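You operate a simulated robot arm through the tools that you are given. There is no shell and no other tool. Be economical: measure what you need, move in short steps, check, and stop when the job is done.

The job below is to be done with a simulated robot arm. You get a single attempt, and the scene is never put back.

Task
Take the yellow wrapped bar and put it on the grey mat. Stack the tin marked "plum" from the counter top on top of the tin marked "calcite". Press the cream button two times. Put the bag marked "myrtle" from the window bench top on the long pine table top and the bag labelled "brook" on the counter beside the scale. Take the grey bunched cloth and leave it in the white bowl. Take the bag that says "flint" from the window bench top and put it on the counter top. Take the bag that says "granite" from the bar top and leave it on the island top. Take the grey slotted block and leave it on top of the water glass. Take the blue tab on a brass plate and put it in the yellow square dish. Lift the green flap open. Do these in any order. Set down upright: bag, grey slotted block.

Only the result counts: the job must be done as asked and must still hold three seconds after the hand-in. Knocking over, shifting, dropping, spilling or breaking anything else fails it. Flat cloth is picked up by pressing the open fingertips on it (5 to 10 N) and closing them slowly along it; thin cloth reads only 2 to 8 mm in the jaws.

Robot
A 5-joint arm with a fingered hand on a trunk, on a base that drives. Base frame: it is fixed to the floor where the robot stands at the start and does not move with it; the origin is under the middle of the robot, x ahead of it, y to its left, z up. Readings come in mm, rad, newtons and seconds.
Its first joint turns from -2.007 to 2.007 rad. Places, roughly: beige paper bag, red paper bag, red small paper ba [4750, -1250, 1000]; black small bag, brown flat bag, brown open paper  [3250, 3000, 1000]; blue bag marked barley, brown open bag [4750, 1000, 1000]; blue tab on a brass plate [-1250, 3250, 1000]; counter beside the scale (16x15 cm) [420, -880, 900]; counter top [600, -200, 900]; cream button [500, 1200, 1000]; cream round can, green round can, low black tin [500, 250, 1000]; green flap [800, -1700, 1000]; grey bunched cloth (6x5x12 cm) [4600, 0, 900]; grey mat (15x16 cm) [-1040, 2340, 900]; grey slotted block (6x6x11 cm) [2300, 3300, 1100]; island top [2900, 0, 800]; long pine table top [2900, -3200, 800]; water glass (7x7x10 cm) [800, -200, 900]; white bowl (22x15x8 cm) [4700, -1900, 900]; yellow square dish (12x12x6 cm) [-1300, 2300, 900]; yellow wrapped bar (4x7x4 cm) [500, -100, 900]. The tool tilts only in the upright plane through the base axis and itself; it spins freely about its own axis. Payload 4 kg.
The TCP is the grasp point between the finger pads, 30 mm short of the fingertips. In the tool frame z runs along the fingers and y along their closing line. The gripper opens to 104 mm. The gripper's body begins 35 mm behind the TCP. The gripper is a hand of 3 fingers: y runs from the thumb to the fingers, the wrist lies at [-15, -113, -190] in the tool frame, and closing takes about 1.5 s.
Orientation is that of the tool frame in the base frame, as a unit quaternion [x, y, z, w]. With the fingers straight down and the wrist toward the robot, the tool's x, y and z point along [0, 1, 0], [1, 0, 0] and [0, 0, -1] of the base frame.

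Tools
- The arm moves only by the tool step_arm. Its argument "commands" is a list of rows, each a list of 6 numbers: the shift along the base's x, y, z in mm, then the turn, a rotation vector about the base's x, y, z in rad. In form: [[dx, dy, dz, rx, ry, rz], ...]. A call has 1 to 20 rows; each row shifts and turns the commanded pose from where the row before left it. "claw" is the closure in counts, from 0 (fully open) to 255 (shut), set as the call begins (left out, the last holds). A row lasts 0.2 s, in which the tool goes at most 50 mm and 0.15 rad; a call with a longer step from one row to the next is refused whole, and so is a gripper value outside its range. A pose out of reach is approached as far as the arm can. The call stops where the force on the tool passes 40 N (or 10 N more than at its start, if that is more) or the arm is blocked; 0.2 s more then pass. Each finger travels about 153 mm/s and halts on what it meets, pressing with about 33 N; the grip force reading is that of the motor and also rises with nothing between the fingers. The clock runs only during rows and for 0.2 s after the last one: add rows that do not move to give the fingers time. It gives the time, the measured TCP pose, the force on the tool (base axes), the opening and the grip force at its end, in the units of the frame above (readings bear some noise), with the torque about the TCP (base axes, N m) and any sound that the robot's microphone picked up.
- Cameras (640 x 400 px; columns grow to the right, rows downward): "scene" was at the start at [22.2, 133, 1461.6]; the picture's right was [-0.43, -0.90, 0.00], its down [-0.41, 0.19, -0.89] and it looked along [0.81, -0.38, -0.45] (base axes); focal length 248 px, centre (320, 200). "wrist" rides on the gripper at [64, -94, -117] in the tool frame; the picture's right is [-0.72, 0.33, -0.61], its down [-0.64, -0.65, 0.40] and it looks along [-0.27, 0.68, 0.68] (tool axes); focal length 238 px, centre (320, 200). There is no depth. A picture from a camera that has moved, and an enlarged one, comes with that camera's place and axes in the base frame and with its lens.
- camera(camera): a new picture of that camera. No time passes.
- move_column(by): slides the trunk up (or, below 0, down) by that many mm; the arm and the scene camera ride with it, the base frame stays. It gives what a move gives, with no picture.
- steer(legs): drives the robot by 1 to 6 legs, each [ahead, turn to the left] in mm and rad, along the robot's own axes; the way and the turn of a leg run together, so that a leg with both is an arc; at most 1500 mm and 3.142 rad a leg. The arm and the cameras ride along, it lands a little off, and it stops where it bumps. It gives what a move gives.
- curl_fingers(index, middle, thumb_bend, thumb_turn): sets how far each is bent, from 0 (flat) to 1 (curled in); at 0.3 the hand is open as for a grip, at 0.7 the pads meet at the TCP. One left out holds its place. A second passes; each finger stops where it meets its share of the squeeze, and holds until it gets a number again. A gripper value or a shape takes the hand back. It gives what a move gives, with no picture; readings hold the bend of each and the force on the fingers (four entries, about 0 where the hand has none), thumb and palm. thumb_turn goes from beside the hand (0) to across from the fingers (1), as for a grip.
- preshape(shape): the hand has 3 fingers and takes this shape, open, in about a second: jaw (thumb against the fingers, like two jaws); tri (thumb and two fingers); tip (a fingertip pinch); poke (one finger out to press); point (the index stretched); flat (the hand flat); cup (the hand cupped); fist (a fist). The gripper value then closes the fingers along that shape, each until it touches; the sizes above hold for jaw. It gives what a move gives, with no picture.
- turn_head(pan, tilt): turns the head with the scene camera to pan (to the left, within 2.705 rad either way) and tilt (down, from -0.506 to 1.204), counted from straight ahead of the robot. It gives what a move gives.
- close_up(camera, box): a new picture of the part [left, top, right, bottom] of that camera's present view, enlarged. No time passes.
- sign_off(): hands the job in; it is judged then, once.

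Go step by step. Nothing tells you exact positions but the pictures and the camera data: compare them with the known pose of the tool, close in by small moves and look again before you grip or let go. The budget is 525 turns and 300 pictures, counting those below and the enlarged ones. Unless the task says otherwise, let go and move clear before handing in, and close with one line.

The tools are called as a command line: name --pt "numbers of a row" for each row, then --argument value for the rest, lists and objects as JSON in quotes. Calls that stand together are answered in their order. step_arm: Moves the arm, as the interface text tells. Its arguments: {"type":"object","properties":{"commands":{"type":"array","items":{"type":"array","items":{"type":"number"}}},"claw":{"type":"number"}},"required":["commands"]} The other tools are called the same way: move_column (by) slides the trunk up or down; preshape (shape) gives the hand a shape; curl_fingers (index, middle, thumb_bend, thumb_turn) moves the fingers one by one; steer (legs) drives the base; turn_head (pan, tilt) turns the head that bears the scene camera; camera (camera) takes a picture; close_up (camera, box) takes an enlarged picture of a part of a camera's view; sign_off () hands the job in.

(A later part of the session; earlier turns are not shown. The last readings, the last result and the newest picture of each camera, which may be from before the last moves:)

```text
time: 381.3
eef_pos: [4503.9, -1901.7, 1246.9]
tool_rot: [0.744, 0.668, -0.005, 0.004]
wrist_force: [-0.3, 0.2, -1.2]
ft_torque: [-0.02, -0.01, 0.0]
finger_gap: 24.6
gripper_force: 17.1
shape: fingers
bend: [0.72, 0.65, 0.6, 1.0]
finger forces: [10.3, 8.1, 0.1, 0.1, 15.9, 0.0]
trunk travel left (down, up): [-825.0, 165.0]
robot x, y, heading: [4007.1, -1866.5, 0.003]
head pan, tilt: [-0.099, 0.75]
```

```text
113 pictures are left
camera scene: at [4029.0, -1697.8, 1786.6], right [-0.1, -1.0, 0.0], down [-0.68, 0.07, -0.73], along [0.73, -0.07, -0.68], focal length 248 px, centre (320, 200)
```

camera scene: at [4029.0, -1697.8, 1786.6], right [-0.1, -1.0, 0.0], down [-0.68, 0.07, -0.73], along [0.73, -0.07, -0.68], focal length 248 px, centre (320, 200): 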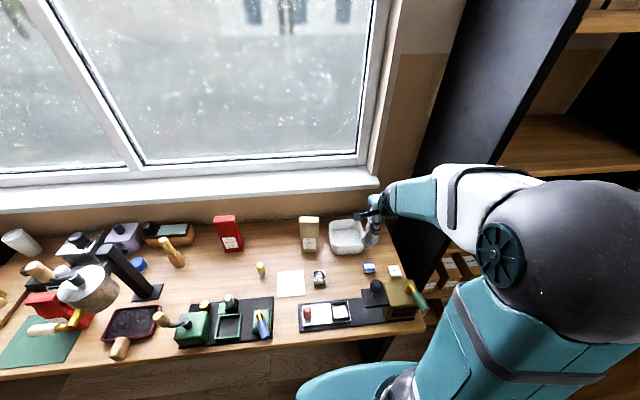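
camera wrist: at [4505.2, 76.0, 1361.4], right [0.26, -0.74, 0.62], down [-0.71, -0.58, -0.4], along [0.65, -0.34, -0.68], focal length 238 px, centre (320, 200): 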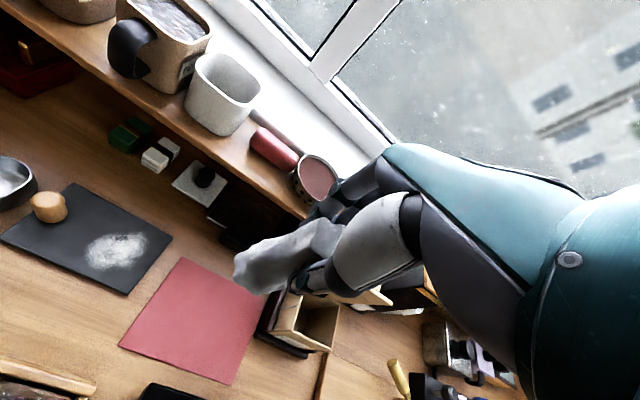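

step_arm --pt "45 4 0 0 0 0.01" --pt "45 4 0 0 0 0.01" --pt "45 4 0 0 0 0.01" --pt "45 4 0 0 0 0.01" --pt "19 0 0 0 0 0" --pt "0 0 -45 0 0 0" --pt "0 0 -45 0 0 0" --pt "0 0 -45 0 0 0" --pt "0 0 -45 0 0 0" --pt "0 0 -30 0 0 0" --pt "0 0 0 0 0 0"

camera --camera "wrist"

close_up --camera "scene" --box '[280, 180, 420, 290]'

```text
time: 383.7
eef_pos: [4702.0, -1890.6, 1035.5]
tool_rot: [0.729, 0.685, -0.001, 0.002]
wrist_force: [0.4, 0.9, -1.7]
ft_torque: [-0.01, -0.01, 0.0]
finger_gap: 24.5
gripper_force: 16.5
shape: fingers
bend: [0.72, 0.65, 0.6, 1.0]
finger forces: [10.3, 8.0, 0.0, 0.1, 15.9, 0.0]
out of reach, approached as far as the arm can: row 5
trunk travel left (down, up): [-825.0, 165.0]
robot x, y, heading: [4012.2, -1860.4, -0.001]
head pan, tilt: [-0.099, 0.75]
```

```text
112 pictures are left
camera wrist: at [4612.6, -1820.3, 1152.3], right [0.28, -0.74, 0.62], down [-0.69, -0.6, -0.4], along [0.67, -0.31, -0.68], focal length 238 px, centre (320, 200)
```

wrist: 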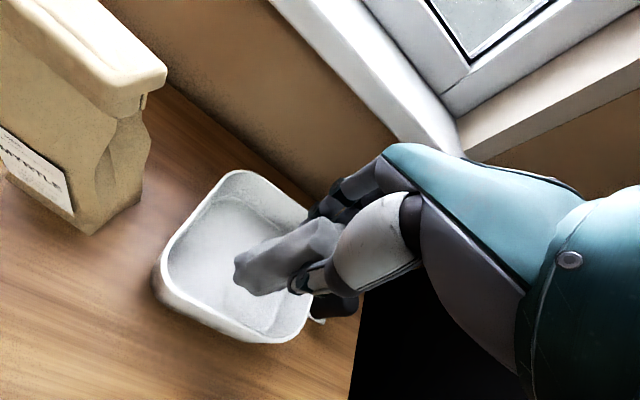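

```text
3.64 times, centred on (350, 235) of scene
camera zoom: at [4028.8, -1698.0, 1786.6], right [-0.1, -1.0, 0.0], down [-0.68, 0.07, -0.73], along [0.73, -0.07, -0.68], focal length 904 px, centre (211, 73)
```

zoom: 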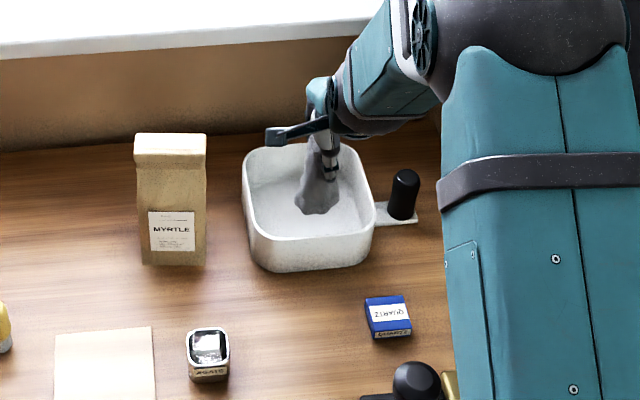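

The cloth hangs in the bowl. Lower a bit and open.

step_arm --pt "-4 5 -20 0 0 0.006" --pt "0 0 -20 0 0 0" --pt "0 0 0 0 0 0"

curl_fingers --index 0.45 --middle 0.45 --thumb_bend 0.45

step_arm --pt "0 0 30 0 0 0" --pt "0 0 40 0 0 0" --pt "0 0 45 0 0 0" --pt "0 0 45 0 0 0" --pt "0 0 0 0 0 0"

close_up --camera "scene" --box '[280, 180, 420, 290]'

```text
time: 384.5
eef_pos: [4698.4, -1884.3, 996.1]
tool_rot: [0.726, 0.688, -0.001, 0.0]
wrist_force: [0.4, -0.5, -2.0]
ft_torque: [0.01, 0.0, 0.0]
finger_gap: 24.2
gripper_force: 17.0
shape: fingers
bend: [0.72, 0.65, 0.6, 1.0]
finger forces: [10.3, 8.0, 0.1, 0.0, 15.7, 0.0]
trunk travel left (down, up): [-825.0, 165.0]
robot x, y, heading: [4007.6, -1859.2, 0.0]
head pan, tilt: [-0.099, 0.75]
```

```text
time: 385.5
eef_pos: [4698.7, -1885.9, 995.4]
tool_rot: [0.727, 0.687, -0.002, 0.001]
wrist_force: [-0.1, -0.2, -0.3]
ft_torque: [0.02, 0.02, -0.02]
finger_gap: 64.2
gripper_force: 0.0
shape: fingers
bend: [0.45, 0.45, 0.45, 1.0]
finger forces: [0.0, 0.1, 0.1, 0.0, 0.0, 0.0]
trunk travel left (down, up): [-825.0, 165.0]
robot x, y, heading: [4008.4, -1863.5, 0.005]
head pan, tilt: [-0.099, 0.75]
```

```text
time: 386.7
eef_pos: [4698.6, -1884.7, 1156.7]
tool_rot: [0.726, 0.687, -0.002, 0.002]
wrist_force: [0.0, -1.0, -0.5]
ft_torque: [0.01, -0.01, -0.04]
finger_gap: 64.5
gripper_force: 0.2
shape: fingers
bend: [0.45, 0.45, 0.45, 1.0]
finger forces: [0.0, 0.0, 0.0, 0.1, 0.0, 0.0]
trunk travel left (down, up): [-825.0, 165.0]
robot x, y, heading: [4006.0, -1861.7, 0.0]
head pan, tilt: [-0.099, 0.75]
```

```text
3.64 times, centred on (350, 235) of scene
camera zoom: at [4029.6, -1697.9, 1786.5], right [-0.1, -1.0, 0.0], down [-0.68, 0.07, -0.73], along [0.73, -0.07, -0.68], focal length 904 px, centre (211, 73)
```

zoom: 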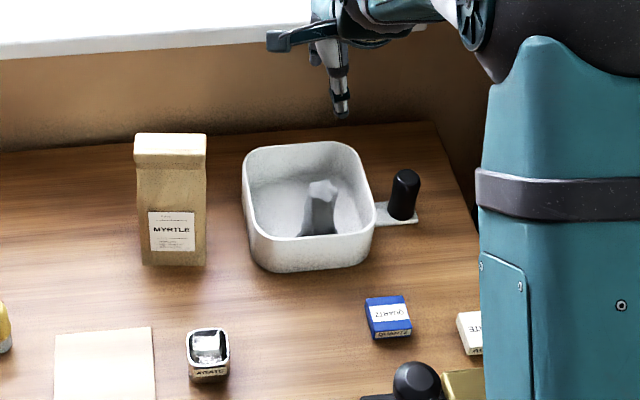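

The cloth stands in the bowl. MYRTLE next: I'll retract, raise the arm and shift the base so the bag is straight ahead.

step_arm --pt "-45 2 0 0 0 0" --pt "-45 2 0 0 0 0" --pt "-45 2 0 0 0 0" --pt "-45 2 0 0 0 0" --pt "-25 1 0 0 0 0" --pt "0 0 0 0 0 0"

move_column --by 160

steer --legs '[[-220, 0], [0, 0.6], [260, 0], [0, -0.6]]'

camera --camera "scene"

```text
time: 388.1
eef_pos: [4493.4, -1875.5, 1158.7]
tool_rot: [0.727, 0.687, -0.002, 0.003]
wrist_force: [0.3, -0.2, -0.3]
ft_torque: [0.03, 0.0, -0.01]
finger_gap: 64.5
gripper_force: 0.0
shape: fingers
bend: [0.45, 0.45, 0.45, 1.0]
finger forces: [0.1, 0.0, 0.0, 0.1, 0.0, 0.1]
trunk travel left (down, up): [-825.0, 165.0]
robot x, y, heading: [4008.5, -1861.0, -0.001]
head pan, tilt: [-0.099, 0.75]
```

```text
time: 390.0
eef_pos: [4494.2, -1876.2, 1319.0]
tool_rot: [0.727, 0.687, -0.002, 0.002]
wrist_force: [-0.3, -0.3, 0.2]
ft_torque: [0.0, -0.03, 0.0]
finger_gap: 64.3
gripper_force: 0.0
shape: fingers
bend: [0.45, 0.45, 0.45, 1.0]
finger forces: [0.1, 0.0, 0.1, 0.0, 0.0, 0.0]
trunk travel left (down, up): [-985.0, 5.0]
robot x, y, heading: [4007.0, -1862.3, 0.004]
head pan, tilt: [-0.099, 0.75]
```

```text
time: 396.5
eef_pos: [4483.1, -1734.0, 1319.3]
tool_rot: [0.732, 0.681, -0.003, 0.002]
wrist_force: [0.5, -0.6, 0.0]
ft_torque: [-0.04, -0.02, -0.02]
finger_gap: 64.5
gripper_force: 0.2
shape: fingers
bend: [0.45, 0.45, 0.45, 1.0]
finger forces: [0.0, 0.1, 0.0, 0.0, 0.0, 0.0]
trunk travel left (down, up): [-985.0, 5.0]
robot x, y, heading: [3997.3, -1716.5, -0.01]
head pan, tilt: [-0.099, 0.75]
```

```text
109 pictures are left
camera scene: at [4021.1, -1551.4, 1946.6], right [-0.11, -0.99, 0.0], down [-0.68, 0.07, -0.73], along [0.73, -0.08, -0.68], focal length 248 px, centre (320, 200)
```

scene: 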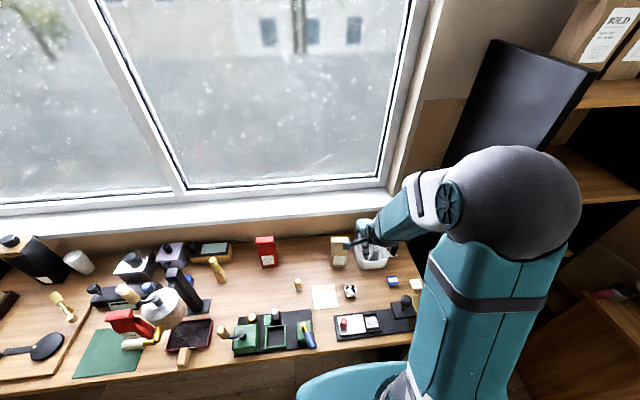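

close_up --camera "scene" --box '[300, 210, 400, 290]'

```text
5.00 times, centred on (350, 250) of scene
camera zoom: at [4021.1, -1551.4, 1946.6], right [-0.11, -0.99, 0.0], down [-0.68, 0.07, -0.73], along [0.73, -0.08, -0.68], focal length 1242 px, centre (170, -50)
```

zoom: 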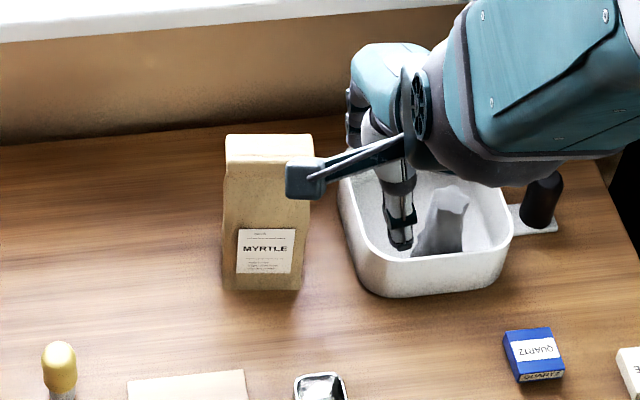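

step_arm --pt "45 3 0 0 0 0.01" --pt "45 3 0 0 0 0.01" --pt "45 3 0 0 0 0.01" --pt "45 3 0 0 0 0.01" --pt "45 4 0 0 0 0.01" --pt "0 0 -45 0 0 0" --pt "0 0 -45 0 0 0" --pt "0 0 -45 0 0 0" --pt "0 0 -45 0 0 0" --pt "0 0 -35 0 0 0" --pt "0 0 0 0 0 0"

camera --camera "wrist"

close_up --camera "scene" --box '[300, 200, 400, 280]'

```text
time: 398.9
eef_pos: [4707.8, -1719.8, 1105.4]
tool_rot: [0.714, 0.7, -0.001, 0.002]
wrist_force: [0.7, 0.4, 0.0]
ft_torque: [-0.02, 0.01, 0.0]
finger_gap: 64.5
gripper_force: 0.1
shape: fingers
bend: [0.45, 0.45, 0.45, 1.0]
finger forces: [0.1, 0.0, 0.1, 0.1, 0.0, 0.0]
trunk travel left (down, up): [-985.0, 5.0]
robot x, y, heading: [3998.5, -1712.1, -0.006]
head pan, tilt: [-0.099, 0.75]
```

```text
107 pictures are left
camera wrist: at [4616.2, -1653.0, 1221.1], right [0.31, -0.72, 0.62], down [-0.67, -0.63, -0.4], along [0.68, -0.29, -0.68], focal length 238 px, centre (320, 200)
```

wrist: 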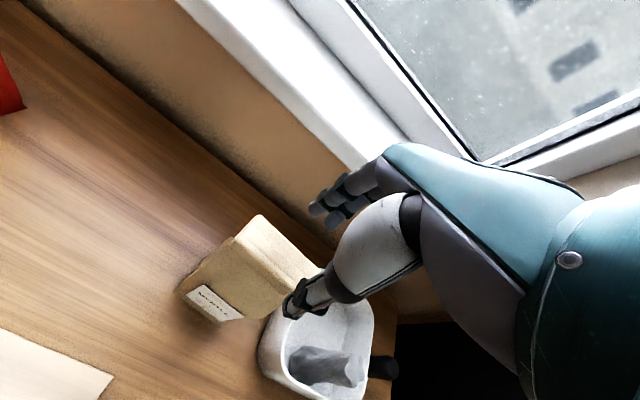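

```text
5.00 times, centred on (350, 240) of scene
camera zoom: at [4020.3, -1551.4, 1946.6], right [-0.11, -0.99, 0.0], down [-0.68, 0.07, -0.73], along [0.73, -0.08, -0.68], focal length 1242 px, centre (170, 0)
```

zoom: 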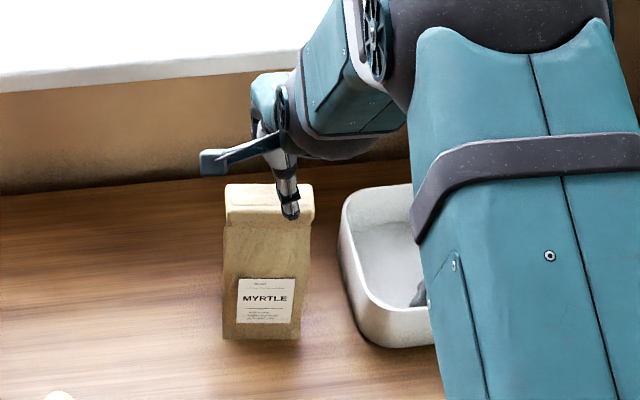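

step_arm --pt "5 4 -30 0 0 0.004" --pt "0 0 -30 0 0 0" --pt "0 0 -25 0 0 0" --pt "0 0 0 0 0 0"

close_up --camera "wrist" --box '[180, 120, 440, 330]'

```text
time: 399.9
eef_pos: [4711.8, -1715.5, 1019.9]
tool_rot: [0.713, 0.702, -0.001, 0.001]
wrist_force: [0.8, -1.1, -0.3]
ft_torque: [0.01, 0.01, -0.02]
finger_gap: 64.7
gripper_force: 0.0
shape: fingers
bend: [0.45, 0.45, 0.45, 1.0]
finger forces: [0.0, 0.0, 0.1, 0.0, 0.0, 0.0]
trunk travel left (down, up): [-985.0, 5.0]
robot x, y, heading: [3996.4, -1714.5, -0.006]
head pan, tilt: [-0.099, 0.75]
```

```text
1.90 times, centred on (310, 225) of wrist
camera zoom: at [4620.1, -1648.6, 1136.1], right [0.32, -0.72, 0.62], down [-0.66, -0.63, -0.4], along [0.68, -0.28, -0.68], focal length 454 px, centre (339, 152)
```

zoom: 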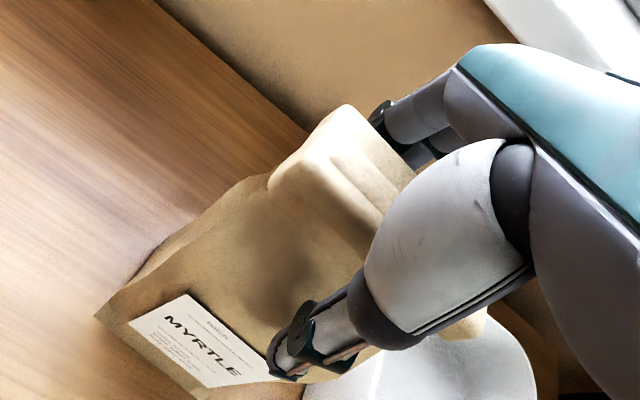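

Straddled nicely; closing and lifting.

curl_fingers --index 0.75 --middle 0.75 --thumb_bend 0.75

step_arm --pt "0 0 5 0 0 0" --pt "0 0 10 0 0 0" --pt "0 0 15 0 0 0" --pt "0 0 0 0 0 0"

close_up --camera "scene" --box '[300, 200, 400, 280]'

```text
time: 400.9
eef_pos: [4712.7, -1714.4, 1020.6]
tool_rot: [0.712, 0.702, -0.001, 0.001]
wrist_force: [1.1, 0.4, 3.3]
ft_torque: [-0.07, -0.05, -0.01]
finger_gap: 35.4
gripper_force: 20.2
shape: fingers
bend: [0.73, 0.73, 0.51, 1.0]
finger forces: [9.2, 10.9, 0.0, 0.0, 18.9, 0.0]
trunk travel left (down, up): [-985.0, 5.0]
robot x, y, heading: [4000.6, -1718.8, -0.009]
head pan, tilt: [-0.099, 0.75]
```

```text
time: 401.9
eef_pos: [4714.2, -1715.1, 1048.7]
tool_rot: [0.713, 0.701, -0.003, 0.001]
wrist_force: [-0.1, 0.5, -1.7]
ft_torque: [-0.04, -0.03, -0.02]
finger_gap: 33.7
gripper_force: 14.9
shape: fingers
bend: [0.73, 0.73, 0.52, 1.0]
finger forces: [7.4, 8.6, 0.1, 0.0, 14.5, 0.1]
trunk travel left (down, up): [-985.0, 5.0]
robot x, y, heading: [4001.4, -1712.7, -0.01]
head pan, tilt: [-0.099, 0.75]
```

```text
5.00 times, centred on (350, 240) of scene
camera zoom: at [4021.7, -1551.4, 1946.5], right [-0.11, -0.99, 0.0], down [-0.68, 0.07, -0.73], along [0.73, -0.08, -0.68], focal length 1242 px, centre (170, 0)
```

zoom: 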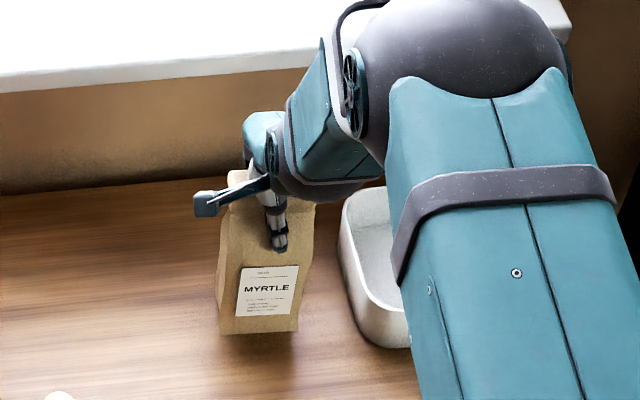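

MYRTLE is lifted. I'll raise it, retract, and turn toward the long pine table.

step_arm --pt "0 0 45 0 0 0" --pt "0 0 45 0 0 0" --pt "0 0 45 0 0 0" --pt "0 0 45 0 0 0" --pt "0 0 20 0 0 0" --pt "-45 0 0 0 0 0" --pt "-45 0 0 0 0 0" --pt "-45 0 0 0 0 0" --pt "-45 0 0 0 0 0" --pt "-40 0 0 0 0 0" --pt "0 0 0 0 0 0"

steer --legs '[[-250, 0], [0, -2.2]]'

turn_head --pan 0.4 --tilt 0.5

camera --camera "scene"

```text
time: 404.3
eef_pos: [4494.0, -1713.6, 1248.0]
tool_rot: [0.713, 0.701, -0.002, 0.002]
wrist_force: [0.6, -0.2, -2.7]
ft_torque: [0.01, -0.04, -0.03]
finger_gap: 32.3
gripper_force: 14.3
shape: fingers
bend: [0.74, 0.73, 0.52, 1.0]
finger forces: [6.7, 8.2, 0.0, 0.1, 13.7, 0.0]
trunk travel left (down, up): [-985.0, 5.0]
robot x, y, heading: [3998.6, -1717.4, -0.008]
head pan, tilt: [-0.099, 0.75]
```

```text
time: 411.3
eef_pos: [3451.5, -2106.5, 1247.9]
tool_rot: [0.944, -0.329, -0.004, -0.001]
wrist_force: [0.0, 0.0, -2.0]
ft_torque: [-0.05, 0.0, -0.01]
finger_gap: 31.4
gripper_force: 14.1
shape: fingers
bend: [0.74, 0.73, 0.52, 1.0]
finger forces: [6.7, 7.7, 0.1, 0.1, 13.3, 0.0]
trunk travel left (down, up): [-985.0, 5.0]
robot x, y, heading: [3750.4, -1716.3, -2.234]
head pan, tilt: [-0.099, 0.75]
```

```text
time: 412.3
eef_pos: [3452.0, -2107.0, 1247.9]
tool_rot: [0.945, -0.328, -0.003, -0.001]
wrist_force: [-0.2, -0.4, -1.8]
ft_torque: [-0.03, 0.03, 0.01]
finger_gap: 31.6
gripper_force: 13.6
shape: fingers
bend: [0.74, 0.73, 0.52, 1.0]
finger forces: [6.6, 7.9, 0.1, 0.1, 13.4, 0.1]
trunk travel left (down, up): [-985.0, 5.0]
robot x, y, heading: [3750.2, -1710.5, -2.234]
head pan, tilt: [0.4, 0.499]
```

```text
103 pictures are left
camera scene: at [3900.1, -1860.0, 1968.5], right [-0.97, 0.26, 0.0], down [0.13, 0.46, -0.88], along [-0.23, -0.85, -0.48], focal length 248 px, centre (320, 200)
```

scene: 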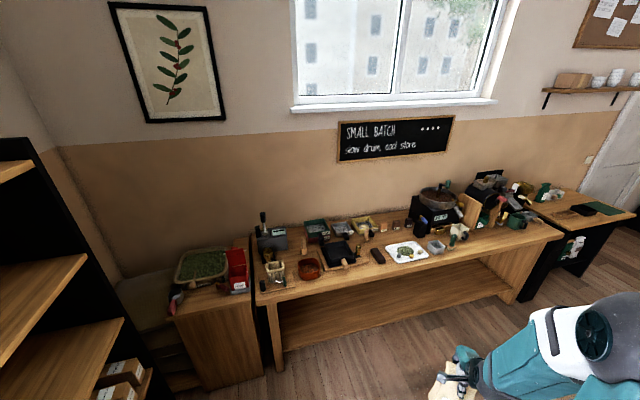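

curl_fingers --index 0.82 --middle 0.82 --thumb_bend 0.82

close_up --camera "scene" --box '[250, 170, 570, 310]'

close_up --camera "scene" --box '[160, 220, 270, 310]'

```text
time: 413.3
eef_pos: [3452.5, -2107.5, 1247.4]
tool_rot: [0.944, -0.329, -0.003, -0.001]
wrist_force: [-0.4, -1.0, -2.5]
ft_torque: [0.01, 0.04, 0.01]
finger_gap: 18.7
gripper_force: 30.6
shape: fingers
bend: [0.81, 0.81, 0.56, 1.0]
finger forces: [16.5, 15.5, 0.0, 0.0, 29.9, 0.0]
trunk travel left (down, up): [-985.0, 5.0]
robot x, y, heading: [3751.3, -1712.4, -2.233]
head pan, tilt: [0.4, 0.499]
```

```text
2.00 times, centred on (410, 240) of scene
camera zoom: at [3900.3, -1860.0, 1968.5], right [-0.97, 0.26, 0.0], down [0.12, 0.46, -0.88], along [-0.23, -0.85, -0.48], focal length 497 px, centre (140, 120)
```

zoom: 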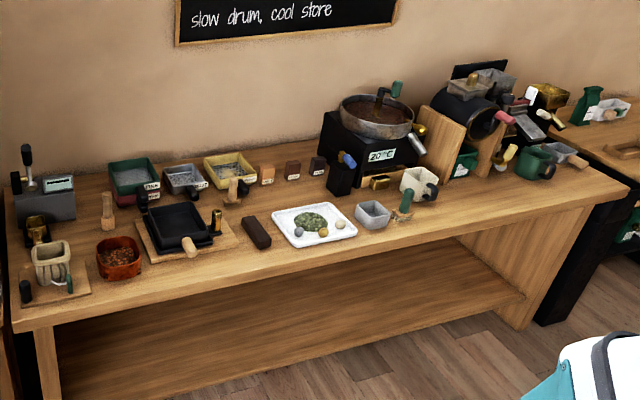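

```text
4.44 times, centred on (215, 265) of scene
camera zoom: at [3900.3, -1860.0, 1968.5], right [-0.97, 0.26, 0.0], down [0.12, 0.46, -0.88], along [-0.23, -0.85, -0.48], focal length 1104 px, centre (787, -89)
```

zoom: 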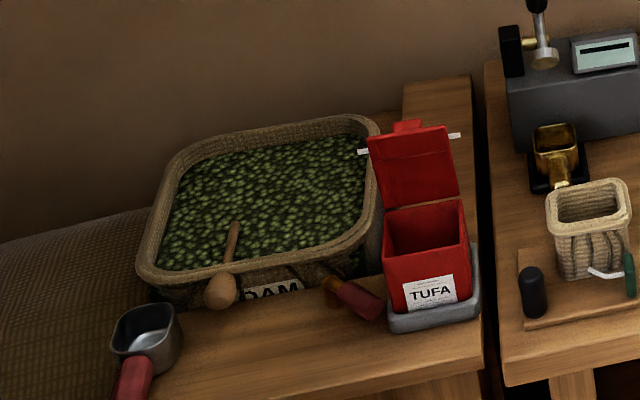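

TUFA isn't ours. The table's right-front area near (2370, -2900) is free. I'll drive there.

steer --legs '[[0, -0.6], [1440, 0], [0, 1.26]]'

turn_head --pan -0.1 --tilt 0.7

camera --camera "scene"

```text
time: 425.1
eef_pos: [2388.4, -2624.2, 1248.4]
tool_rot: [1.0, -0.015, -0.005, 0.0]
wrist_force: [0.4, 0.0, -2.3]
ft_torque: [-0.01, 0.02, 0.01]
finger_gap: 18.6
gripper_force: 29.2
shape: fingers
bend: [0.81, 0.81, 0.56, 1.0]
finger forces: [15.8, 14.6, 0.0, 0.0, 28.1, 0.0]
trunk travel left (down, up): [-985.0, 5.0]
robot x, y, heading: [2397.4, -2128.8, -1.587]
head pan, tilt: [0.4, 0.499]
```

```text
time: 426.0
eef_pos: [2389.6, -2623.0, 1248.4]
tool_rot: [1.0, -0.014, -0.005, 0.0]
wrist_force: [0.3, -0.3, -2.9]
ft_torque: [-0.02, 0.0, -0.02]
finger_gap: 18.6
gripper_force: 29.1
shape: fingers
bend: [0.81, 0.81, 0.56, 1.0]
finger forces: [15.8, 14.6, 0.1, 0.1, 28.1, 0.0]
trunk travel left (down, up): [-985.0, 5.0]
robot x, y, heading: [2392.4, -2123.8, -1.59]
head pan, tilt: [-0.099, 0.7]
```

```text
100 pictures are left
camera scene: at [2556.9, -2156.8, 1950.8], right [-0.99, 0.12, 0.0], down [0.08, 0.64, -0.77], along [-0.09, -0.76, -0.64], focal length 248 px, centre (320, 200)
```

scene: 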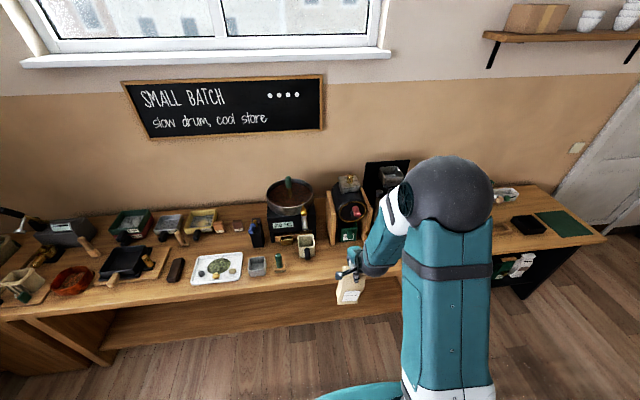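

step_arm --pt "0 -45 0 0 0 0" --pt "0 -45 0 0 0 0" --pt "0 -45 0 0 0 0" --pt "0 -45 0 0 0 0" --pt "0 -45 0 0 0 0" --pt "0 -42 0 0 0 0" --pt "0 0 -45 0 0 0" --pt "0 0 -45 0 0 0" --pt "0 0 -45 0 0 0" --pt "0 0 -40 0 0 0" --pt "0 0 0 0 0 0"

camera --camera "wrist"

close_up --camera "scene" --box '[260, 190, 420, 310]'

```text
time: 428.4
eef_pos: [2389.1, -2892.1, 1072.5]
tool_rot: [1.0, -0.013, 0.0, -0.001]
wrist_force: [0.6, 0.7, -2.2]
ft_torque: [-0.05, -0.02, 0.01]
finger_gap: 17.6
gripper_force: 29.4
shape: fingers
bend: [0.81, 0.81, 0.58, 1.0]
finger forces: [15.3, 14.9, 0.1, 0.1, 28.4, 0.1]
trunk travel left (down, up): [-985.0, 5.0]
robot x, y, heading: [2395.7, -2127.3, -1.594]
head pan, tilt: [-0.099, 0.7]
```

```text
99 pictures are left
camera wrist: at [2456.0, -2799.4, 1189.9], right [-0.73, -0.31, 0.61], down [-0.62, 0.67, -0.4], along [-0.29, -0.68, -0.68], focal length 238 px, centre (320, 200)
```

wrist: 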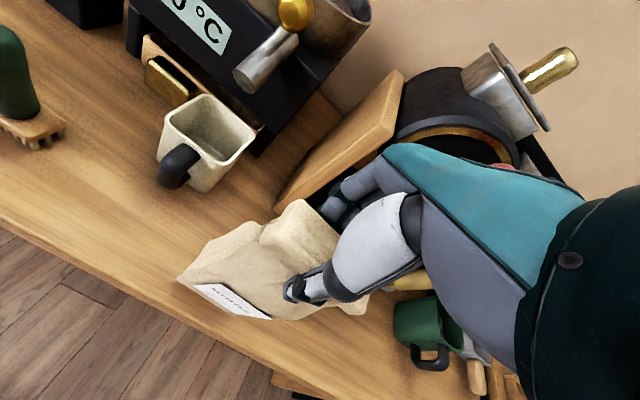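

```text
3.33 times, centred on (340, 250) of scene
camera zoom: at [2556.8, -2156.1, 1950.8], right [-0.99, 0.12, 0.0], down [0.08, 0.64, -0.77], along [-0.09, -0.76, -0.64], focal length 828 px, centre (253, 33)
```

zoom: 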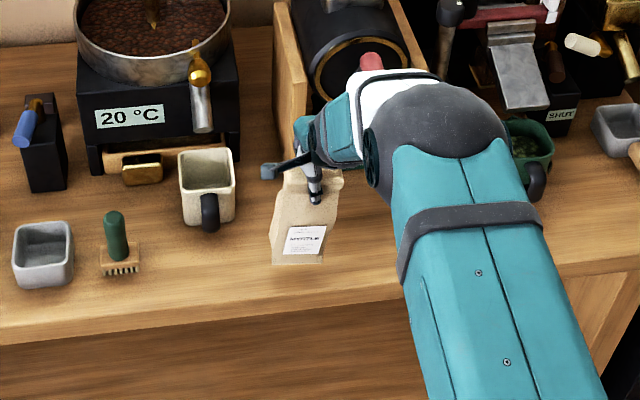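

step_arm --pt "0 -22 -15 0 0 0" --pt "0 0 -15 0 0 0" --pt "0 0 -8 0 0 0" --pt "0 0 0 0 0 0"

step_arm --pt "0 0 -6 0 0 0" --pt "0 0 -5 0 0 0" --pt "0 0 0 0 0 0"

```text
time: 429.4
eef_pos: [2389.6, -2912.9, 1034.2]
tool_rot: [1.0, -0.012, 0.0, 0.0]
wrist_force: [0.2, -0.7, -2.9]
ft_torque: [-0.05, 0.03, 0.03]
finger_gap: 17.4
gripper_force: 28.8
shape: fingers
bend: [0.81, 0.81, 0.58, 1.0]
finger forces: [15.2, 14.7, 0.0, 0.0, 28.7, 0.0]
trunk travel left (down, up): [-985.0, 5.0]
robot x, y, heading: [2391.8, -2128.8, -1.595]
head pan, tilt: [-0.099, 0.7]
```

```text
time: 430.2
eef_pos: [2390.0, -2911.2, 1023.8]
tool_rot: [1.0, -0.012, 0.0, 0.0]
wrist_force: [-0.2, 0.0, -2.1]
ft_torque: [0.0, -0.01, -0.03]
finger_gap: 17.4
gripper_force: 28.9
shape: fingers
bend: [0.81, 0.81, 0.58, 1.0]
finger forces: [15.2, 14.8, 0.0, 0.1, 28.7, 0.0]
trunk travel left (down, up): [-985.0, 5.0]
robot x, y, heading: [2394.6, -2130.3, -1.597]
head pan, tilt: [-0.099, 0.7]
```

step_arm --pt "0 0 -6 0 0 0" --pt "0 0 -6 0 0 0" --pt "0 0 0 0 0 0"

step_arm --pt "0 0 -6 0 0 0" --pt "0 0 -6 0 0 0" --pt "0 0 0 0 0 0"

close_up --camera "scene" --box '[290, 200, 390, 290]'

```text
time: 431.1
eef_pos: [2389.9, -2918.6, 1021.7]
tool_rot: [1.0, -0.012, 0.0, 0.008]
wrist_force: [3.1, 0.7, 22.4]
ft_torque: [0.99, 0.08, -0.07]
finger_gap: 18.5
gripper_force: 32.7
shape: fingers
bend: [0.81, 0.81, 0.59, 1.0]
finger forces: [13.5, 15.9, 0.0, 0.0, 35.1, 0.0]
trunk travel left (down, up): [-985.0, 5.0]
robot x, y, heading: [2393.3, -2125.4, -1.595]
head pan, tilt: [-0.099, 0.7]
stopped in row 3: the force on the tool passed its limit (the readings are from after the stop); the commanded pose is now the measured one
```

```text
time: 431.6
eef_pos: [2392.8, -2923.9, 1020.9]
tool_rot: [1.0, -0.011, 0.001, 0.014]
wrist_force: [3.4, -0.1, 24.7]
ft_torque: [1.11, 0.08, -0.14]
finger_gap: 18.8
gripper_force: 33.0
shape: fingers
bend: [0.81, 0.81, 0.59, 1.0]
finger forces: [14.0, 15.8, 0.0, 0.0, 36.7, 0.0]
trunk travel left (down, up): [-985.0, 5.0]
robot x, y, heading: [2394.5, -2121.3, -1.592]
head pan, tilt: [-0.099, 0.7]
stopped in row 2: the force on the tool passed its limit (the readings are from after the stop); the commanded pose is now the measured one
```

```text
4.44 times, centred on (340, 245) of scene
camera zoom: at [2557.0, -2155.7, 1950.7], right [-0.99, 0.12, 0.0], down [0.08, 0.64, -0.77], along [-0.09, -0.76, -0.64], focal length 1104 px, centre (231, 0)
```

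zoom: 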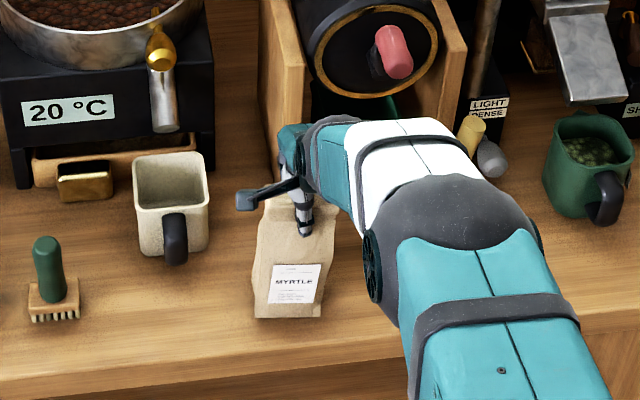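

Contact with the table. I'll ease up and release.

step_arm --pt "0 3 4 0 0 0" --pt "0 2 2 -0.014 0 0" --pt "0 0 0 0 0 0"

curl_fingers --index 0.5 --middle 0.5 --thumb_bend 0.4

close_up --camera "scene" --box '[290, 200, 390, 290]'

```text
time: 432.4
eef_pos: [2391.5, -2914.9, 1021.2]
tool_rot: [1.0, -0.011, 0.0, 0.018]
wrist_force: [2.1, 1.1, 8.6]
ft_torque: [0.62, 0.0, -0.1]
finger_gap: 18.6
gripper_force: 27.1
shape: fingers
bend: [0.81, 0.81, 0.59, 1.0]
finger forces: [13.4, 12.4, 0.1, 0.2, 29.0, 0.0]
trunk travel left (down, up): [-985.0, 5.0]
robot x, y, heading: [2394.9, -2124.6, -1.591]
head pan, tilt: [-0.099, 0.7]
```

```text
time: 433.4
eef_pos: [2392.2, -2915.9, 1021.4]
tool_rot: [1.0, -0.011, 0.0, 0.018]
wrist_force: [0.4, -0.2, 0.3]
ft_torque: [-0.04, -0.01, -0.02]
finger_gap: 64.0
gripper_force: 0.0
shape: fingers
bend: [0.5, 0.5, 0.4, 1.0]
finger forces: [0.0, 0.1, 0.1, 0.0, 0.0, 0.0]
trunk travel left (down, up): [-985.0, 5.0]
robot x, y, heading: [2394.3, -2129.0, -1.592]
head pan, tilt: [-0.099, 0.7]
```

```text
4.44 times, centred on (340, 245) of scene
camera zoom: at [2556.9, -2156.1, 1950.8], right [-0.99, 0.12, 0.0], down [0.08, 0.64, -0.77], along [-0.09, -0.76, -0.64], focal length 1104 px, centre (231, 0)
```

zoom: 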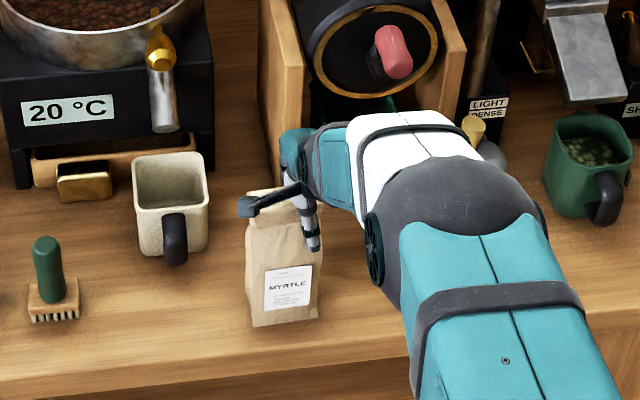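

MYRTLE stands on the pine table. I'll rise, retract, and look to the right for BROOK.

step_arm --pt "0 0 20 0 0 0" --pt "0 0 45 0 0 0" --pt "0 0 45 -0.036 0 0" --pt "0 0 45 0 0 0" --pt "0 0 45 0 0 0" --pt "0 45 0 0 0 0" --pt "0 45 0 0 0 0" --pt "0 45 0 0 0 0" --pt "0 45 0 0 0 0" --pt "0 45 0 0 0 0" --pt "0 45 0 0 0 0" --pt "0 0 0 0 0 0"

turn_head --pan -0.8 --tilt 0.4

camera --camera "scene"

```text
time: 436.0
eef_pos: [2391.8, -2648.2, 1221.2]
tool_rot: [0.999, -0.013, -0.002, 0.036]
wrist_force: [0.2, -0.6, -0.2]
ft_torque: [0.02, -0.02, 0.04]
finger_gap: 64.4
gripper_force: 0.0
shape: fingers
bend: [0.5, 0.5, 0.4, 1.0]
finger forces: [0.0, 0.0, 0.0, 0.0, 0.0, 0.0]
trunk travel left (down, up): [-985.0, 5.0]
robot x, y, heading: [2396.7, -2125.3, -1.593]
head pan, tilt: [-0.099, 0.7]
```

```text
time: 437.0
eef_pos: [2393.7, -2647.9, 1222.9]
tool_rot: [0.999, -0.013, -0.003, 0.034]
wrist_force: [0.3, -0.7, 0.0]
ft_torque: [0.03, 0.0, -0.01]
finger_gap: 64.5
gripper_force: 0.0
shape: fingers
bend: [0.5, 0.5, 0.4, 1.0]
finger forces: [0.1, 0.0, 0.2, 0.0, 0.1, 0.0]
trunk travel left (down, up): [-985.0, 5.0]
robot x, y, heading: [2392.4, -2126.9, -1.594]
head pan, tilt: [-0.799, 0.4]
```

```text
95 pictures are left
camera scene: at [2499.4, -2135.1, 1977.6], right [-0.68, 0.73, 0.0], down [0.28, 0.27, -0.92], along [-0.67, -0.63, -0.39], focal length 248 px, centre (320, 200)
```

scene: 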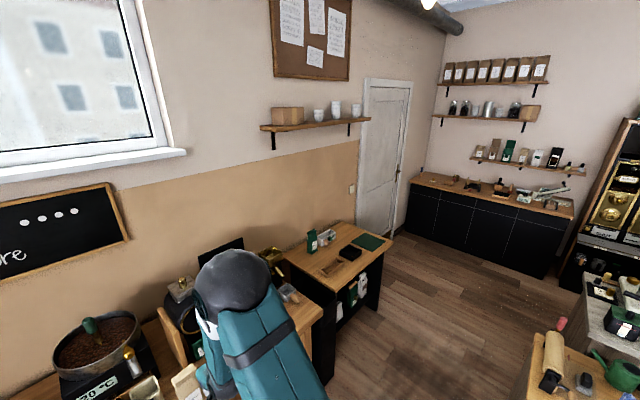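

close_up --camera "scene" --box '[280, 215, 400, 315]'

close_up --camera "scene" --box '[430, 120, 600, 220]'

```text
4.00 times, centred on (340, 265) of scene
camera zoom: at [2499.4, -2135.1, 1977.6], right [-0.68, 0.73, 0.0], down [0.28, 0.27, -0.92], along [-0.67, -0.63, -0.39], focal length 994 px, centre (240, -60)
```

zoom: 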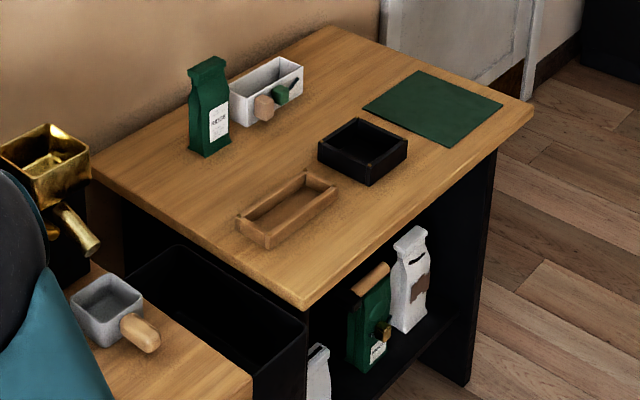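

```text
3.76 times, centred on (515, 170) of scene
camera zoom: at [2499.4, -2135.1, 1977.6], right [-0.68, 0.73, 0.0], down [0.28, 0.27, -0.92], along [-0.67, -0.63, -0.39], focal length 936 px, centre (-414, 313)
```

zoom: 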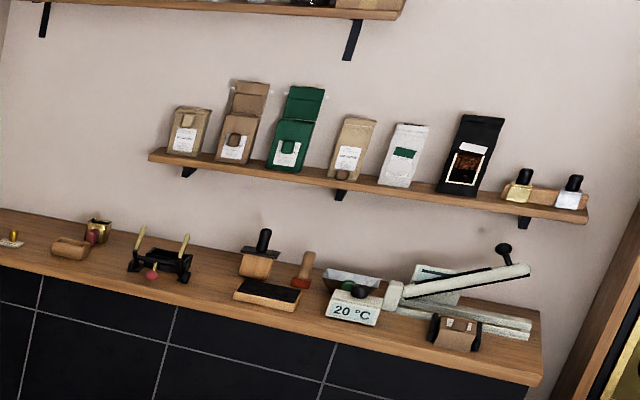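

close_up --camera "scene" --box '[322, 226, 342, 258]'

close_up --camera "scene" --box '[470, 140, 566, 176]'

```text
12.50 times, centred on (332, 242) of scene
camera zoom: at [2499.4, -2135.1, 1977.6], right [-0.68, 0.73, 0.0], down [0.28, 0.27, -0.92], along [-0.67, -0.63, -0.39], focal length 3106 px, centre (170, -325)
```

zoom: 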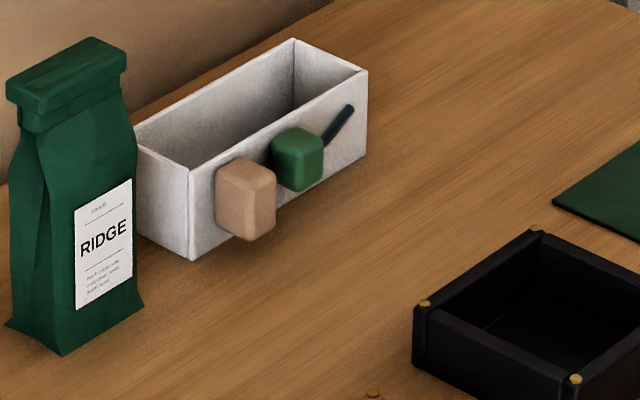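

```text
6.67 times, centred on (518, 158) of scene
camera zoom: at [2499.4, -2135.1, 1977.6], right [-0.68, 0.73, 0.0], down [0.28, 0.27, -0.92], along [-0.67, -0.63, -0.39], focal length 1657 px, centre (-1000, 480)
```

zoom: 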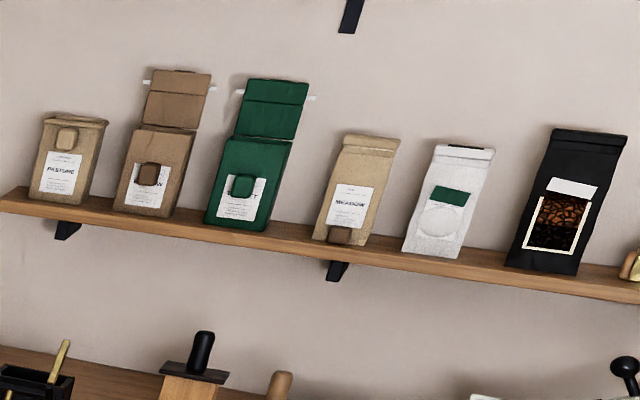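

RIDGE and the shelf bags aren't BROOK. A small red bag was glimpsed on the window bench near (4480, -880); I'll go and check it.

steer --legs '[[0, 2.27], [1000, 0], [950, 0], [0, -0.68]]'

turn_head --pan -0.1 --tilt 0.8

camera --camera "scene"

```text
time: 446.8
eef_pos: [3471.9, -1250.6, 1223.3]
tool_rot: [0.418, 0.908, 0.032, 0.013]
wrist_force: [-0.3, -0.6, 0.5]
ft_torque: [0.03, -0.01, 0.0]
finger_gap: 64.7
gripper_force: 0.0
shape: fingers
bend: [0.5, 0.5, 0.4, 1.0]
finger forces: [0.0, 0.0, 0.0, 0.0, 0.0, 0.0]
trunk travel left (down, up): [-985.0, 5.0]
robot x, y, heading: [3087.9, -1599.3, 0.727]
head pan, tilt: [-0.799, 0.4]
stopped in leg 2: the robot was blocked; the commanded pose is now the measured one
```

```text
time: 447.8
eef_pos: [3472.6, -1250.6, 1222.8]
tool_rot: [0.418, 0.908, 0.032, 0.015]
wrist_force: [0.2, 0.3, -0.1]
ft_torque: [-0.01, -0.02, -0.02]
finger_gap: 64.5
gripper_force: 0.1
shape: fingers
bend: [0.5, 0.5, 0.4, 1.0]
finger forces: [0.0, 0.0, 0.0, 0.0, 0.1, 0.0]
trunk travel left (down, up): [-985.0, 5.0]
robot x, y, heading: [3087.4, -1599.0, 0.722]
head pan, tilt: [-0.099, 0.799]
```

```text
90 pictures are left
camera scene: at [2992.4, -1465.6, 1942.7], right [0.59, -0.81, 0.0], down [-0.58, -0.42, -0.7], along [0.57, 0.41, -0.72], focal length 248 px, centre (320, 200)
```

scene: 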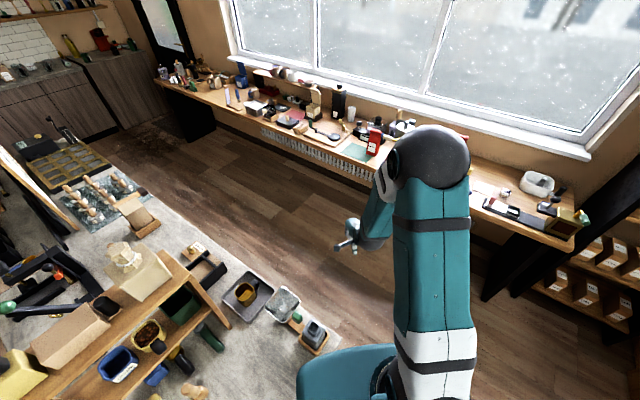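

The base met the island's end. I'll back off, and zoom on the red bag across.

close_up --camera "scene" --box '[350, 110, 400, 165]'

close_up --camera "scene" --box '[30, 180, 350, 400]'

steer --legs '[[-200, 0], [0, -0.42]]'

```text
7.27 times, centred on (375, 138) of scene
camera zoom: at [2992.4, -1465.6, 1942.7], right [0.59, -0.81, 0.0], down [-0.58, -0.42, -0.7], along [0.57, 0.41, -0.72], focal length 1807 px, centre (-80, 654)
```

zoom: 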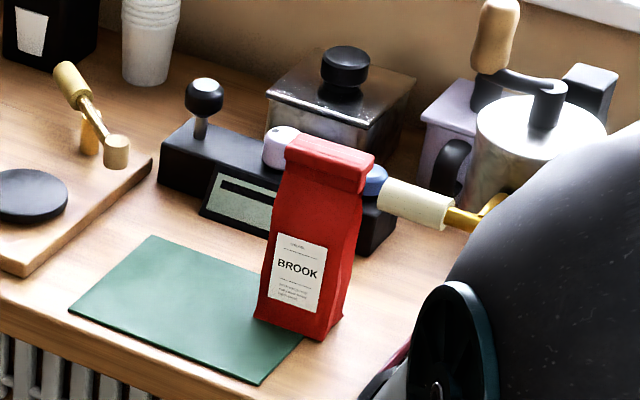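

```text
1.82 times, centred on (190, 290) of scene
camera zoom: at [2992.4, -1465.6, 1942.7], right [0.59, -0.81, 0.0], down [-0.58, -0.42, -0.7], along [0.57, 0.41, -0.72], focal length 452 px, centre (556, 36)
```

zoom: 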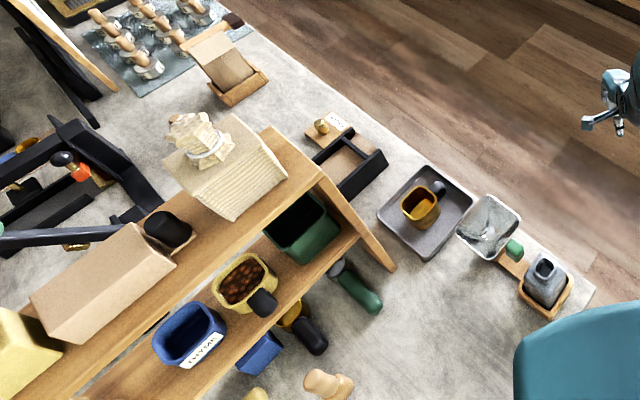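

```text
time: 450.7
eef_pos: [3431.2, -1573.7, 1222.9]
tool_rot: [0.599, 0.8, 0.029, 0.021]
wrist_force: [-0.2, 0.4, 0.0]
ft_torque: [0.02, 0.03, 0.04]
finger_gap: 64.6
gripper_force: 0.0
shape: fingers
bend: [0.5, 0.5, 0.4, 1.0]
finger forces: [0.0, 0.0, 0.0, 0.1, 0.1, 0.0]
trunk travel left (down, up): [-985.0, 5.0]
robot x, y, heading: [2931.8, -1737.1, 0.306]
head pan, tilt: [-0.099, 0.799]
```

BROOK is the red bag on the green mat at about (4450, -895). I'll drive around the island's end to it.

steer --legs '[[0, -0.2], [870, 0], [0, 1.46], [740, 0], [0, -1.57]]'

camera --camera "scene"

```text
time: 467.1
eef_pos: [4331.9, -884.1, 1223.1]
tool_rot: [0.711, 0.702, 0.025, 0.024]
wrist_force: [0.7, 0.4, 1.3]
ft_torque: [-0.01, -0.02, 0.0]
finger_gap: 64.3
gripper_force: 0.0
shape: fingers
bend: [0.5, 0.5, 0.4, 1.0]
finger forces: [0.0, 0.1, 0.1, 0.0, 0.0, 0.0]
trunk travel left (down, up): [-985.0, 5.0]
robot x, y, heading: [3810.0, -890.1, 0.002]
head pan, tilt: [-0.099, 0.799]
```

```text
87 pictures are left
camera scene: at [3829.5, -727.2, 1942.6], right [-0.09, -1.0, 0.0], down [-0.71, 0.07, -0.7], along [0.69, -0.06, -0.72], focal length 248 px, centre (320, 200)
```

scene: 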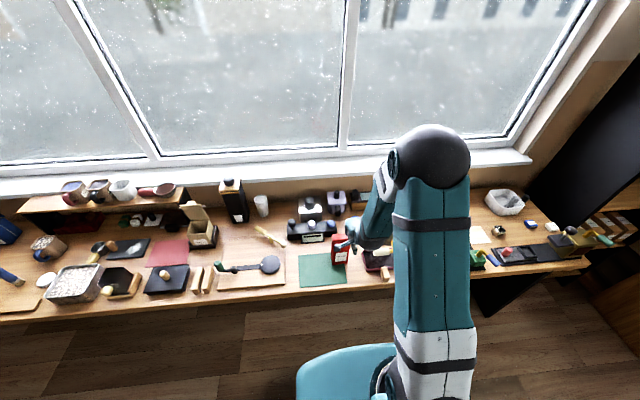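

step_arm --pt "0 0 0 0 0.07 0" --pt "0 0 0 0 0 0"

close_up --camera "scene" --box '[290, 210, 410, 300]'

camera --camera "wrist"

```text
time: 467.7
eef_pos: [4331.3, -882.3, 1222.6]
tool_rot: [0.712, 0.702, 0.0, 0.0]
wrist_force: [0.3, 0.3, -0.2]
ft_torque: [0.02, -0.05, -0.02]
finger_gap: 64.7
gripper_force: 0.0
shape: fingers
bend: [0.5, 0.5, 0.4, 1.0]
finger forces: [0.0, 0.0, 0.0, 0.1, 0.0, 0.0]
trunk travel left (down, up): [-985.0, 5.0]
robot x, y, heading: [3807.0, -895.9, 0.008]
head pan, tilt: [-0.099, 0.799]
```

```text
4.44 times, centred on (350, 255) of scene
camera zoom: at [3829.4, -727.1, 1942.6], right [-0.09, -1.0, 0.0], down [-0.71, 0.07, -0.7], along [0.69, -0.06, -0.72], focal length 1104 px, centre (187, -44)
```

zoom: 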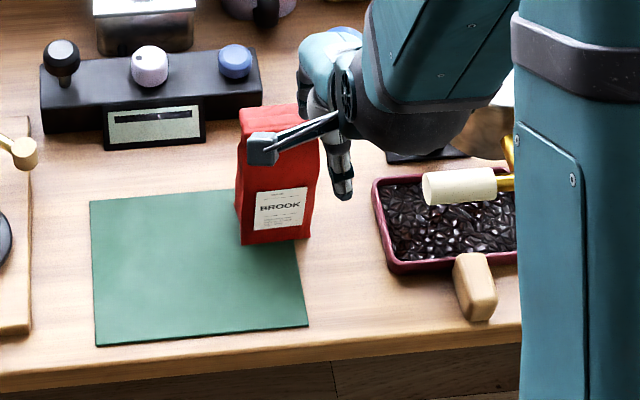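

```text
85 pictures are left
camera wrist: at [4239.2, -817.2, 1339.4], right [0.32, -0.72, 0.61], down [-0.66, -0.63, -0.4], along [0.68, -0.28, -0.68], focal length 238 px, centre (320, 200)
```

wrist: 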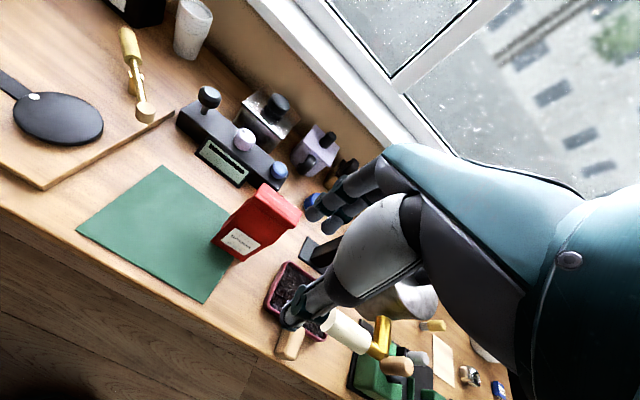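

curl_fingers --index 0.45 --middle 0.45 --thumb_bend 0.45

step_arm --pt "45 3 0 0 0 0.002" --pt "45 3 0 0 0 0.002" --pt "45 2 0 0 0 0.002" --pt "0 0 -45 0 0 0" --pt "0 0 -45 0 0 0" --pt "0 0 -30 0 0 0" --pt "0 0 0 0 0 0"

camera --camera "wrist"

```text
time: 468.7
eef_pos: [4332.8, -881.2, 1222.1]
tool_rot: [0.713, 0.702, 0.0, 0.0]
wrist_force: [0.4, 0.3, -0.3]
ft_torque: [-0.01, -0.01, -0.01]
finger_gap: 65.1
gripper_force: 0.1
shape: fingers
bend: [0.45, 0.45, 0.45, 1.0]
finger forces: [0.1, 0.0, 0.0, 0.1, 0.0, 0.0]
trunk travel left (down, up): [-985.0, 5.0]
robot x, y, heading: [3810.3, -894.9, 0.009]
head pan, tilt: [-0.099, 0.799]
```

```text
time: 470.3
eef_pos: [4467.4, -874.7, 1100.8]
tool_rot: [0.708, 0.706, 0.002, -0.002]
wrist_force: [0.4, 0.1, 0.7]
ft_torque: [0.01, 0.02, 0.01]
finger_gap: 65.0
gripper_force: 0.1
shape: fingers
bend: [0.45, 0.45, 0.45, 1.0]
finger forces: [0.1, 0.1, 0.1, 0.0, 0.0, 0.1]
trunk travel left (down, up): [-985.0, 5.0]
robot x, y, heading: [3808.6, -891.7, 0.005]
head pan, tilt: [-0.099, 0.799]
```

```text
84 pictures are left
camera wrist: at [4373.8, -810.4, 1218.1], right [0.32, -0.72, 0.61], down [-0.65, -0.64, -0.41], along [0.68, -0.27, -0.68], focal length 238 px, centre (320, 200)
```

wrist: 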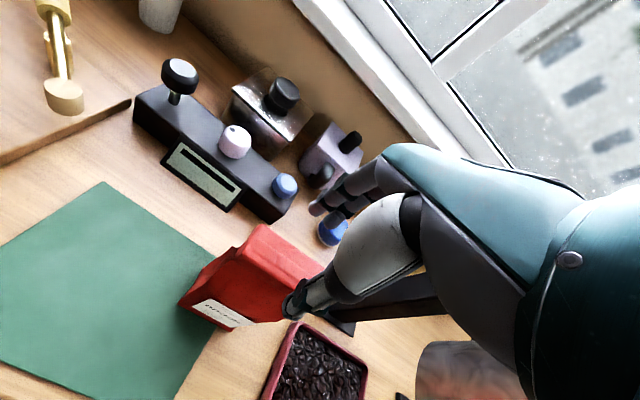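

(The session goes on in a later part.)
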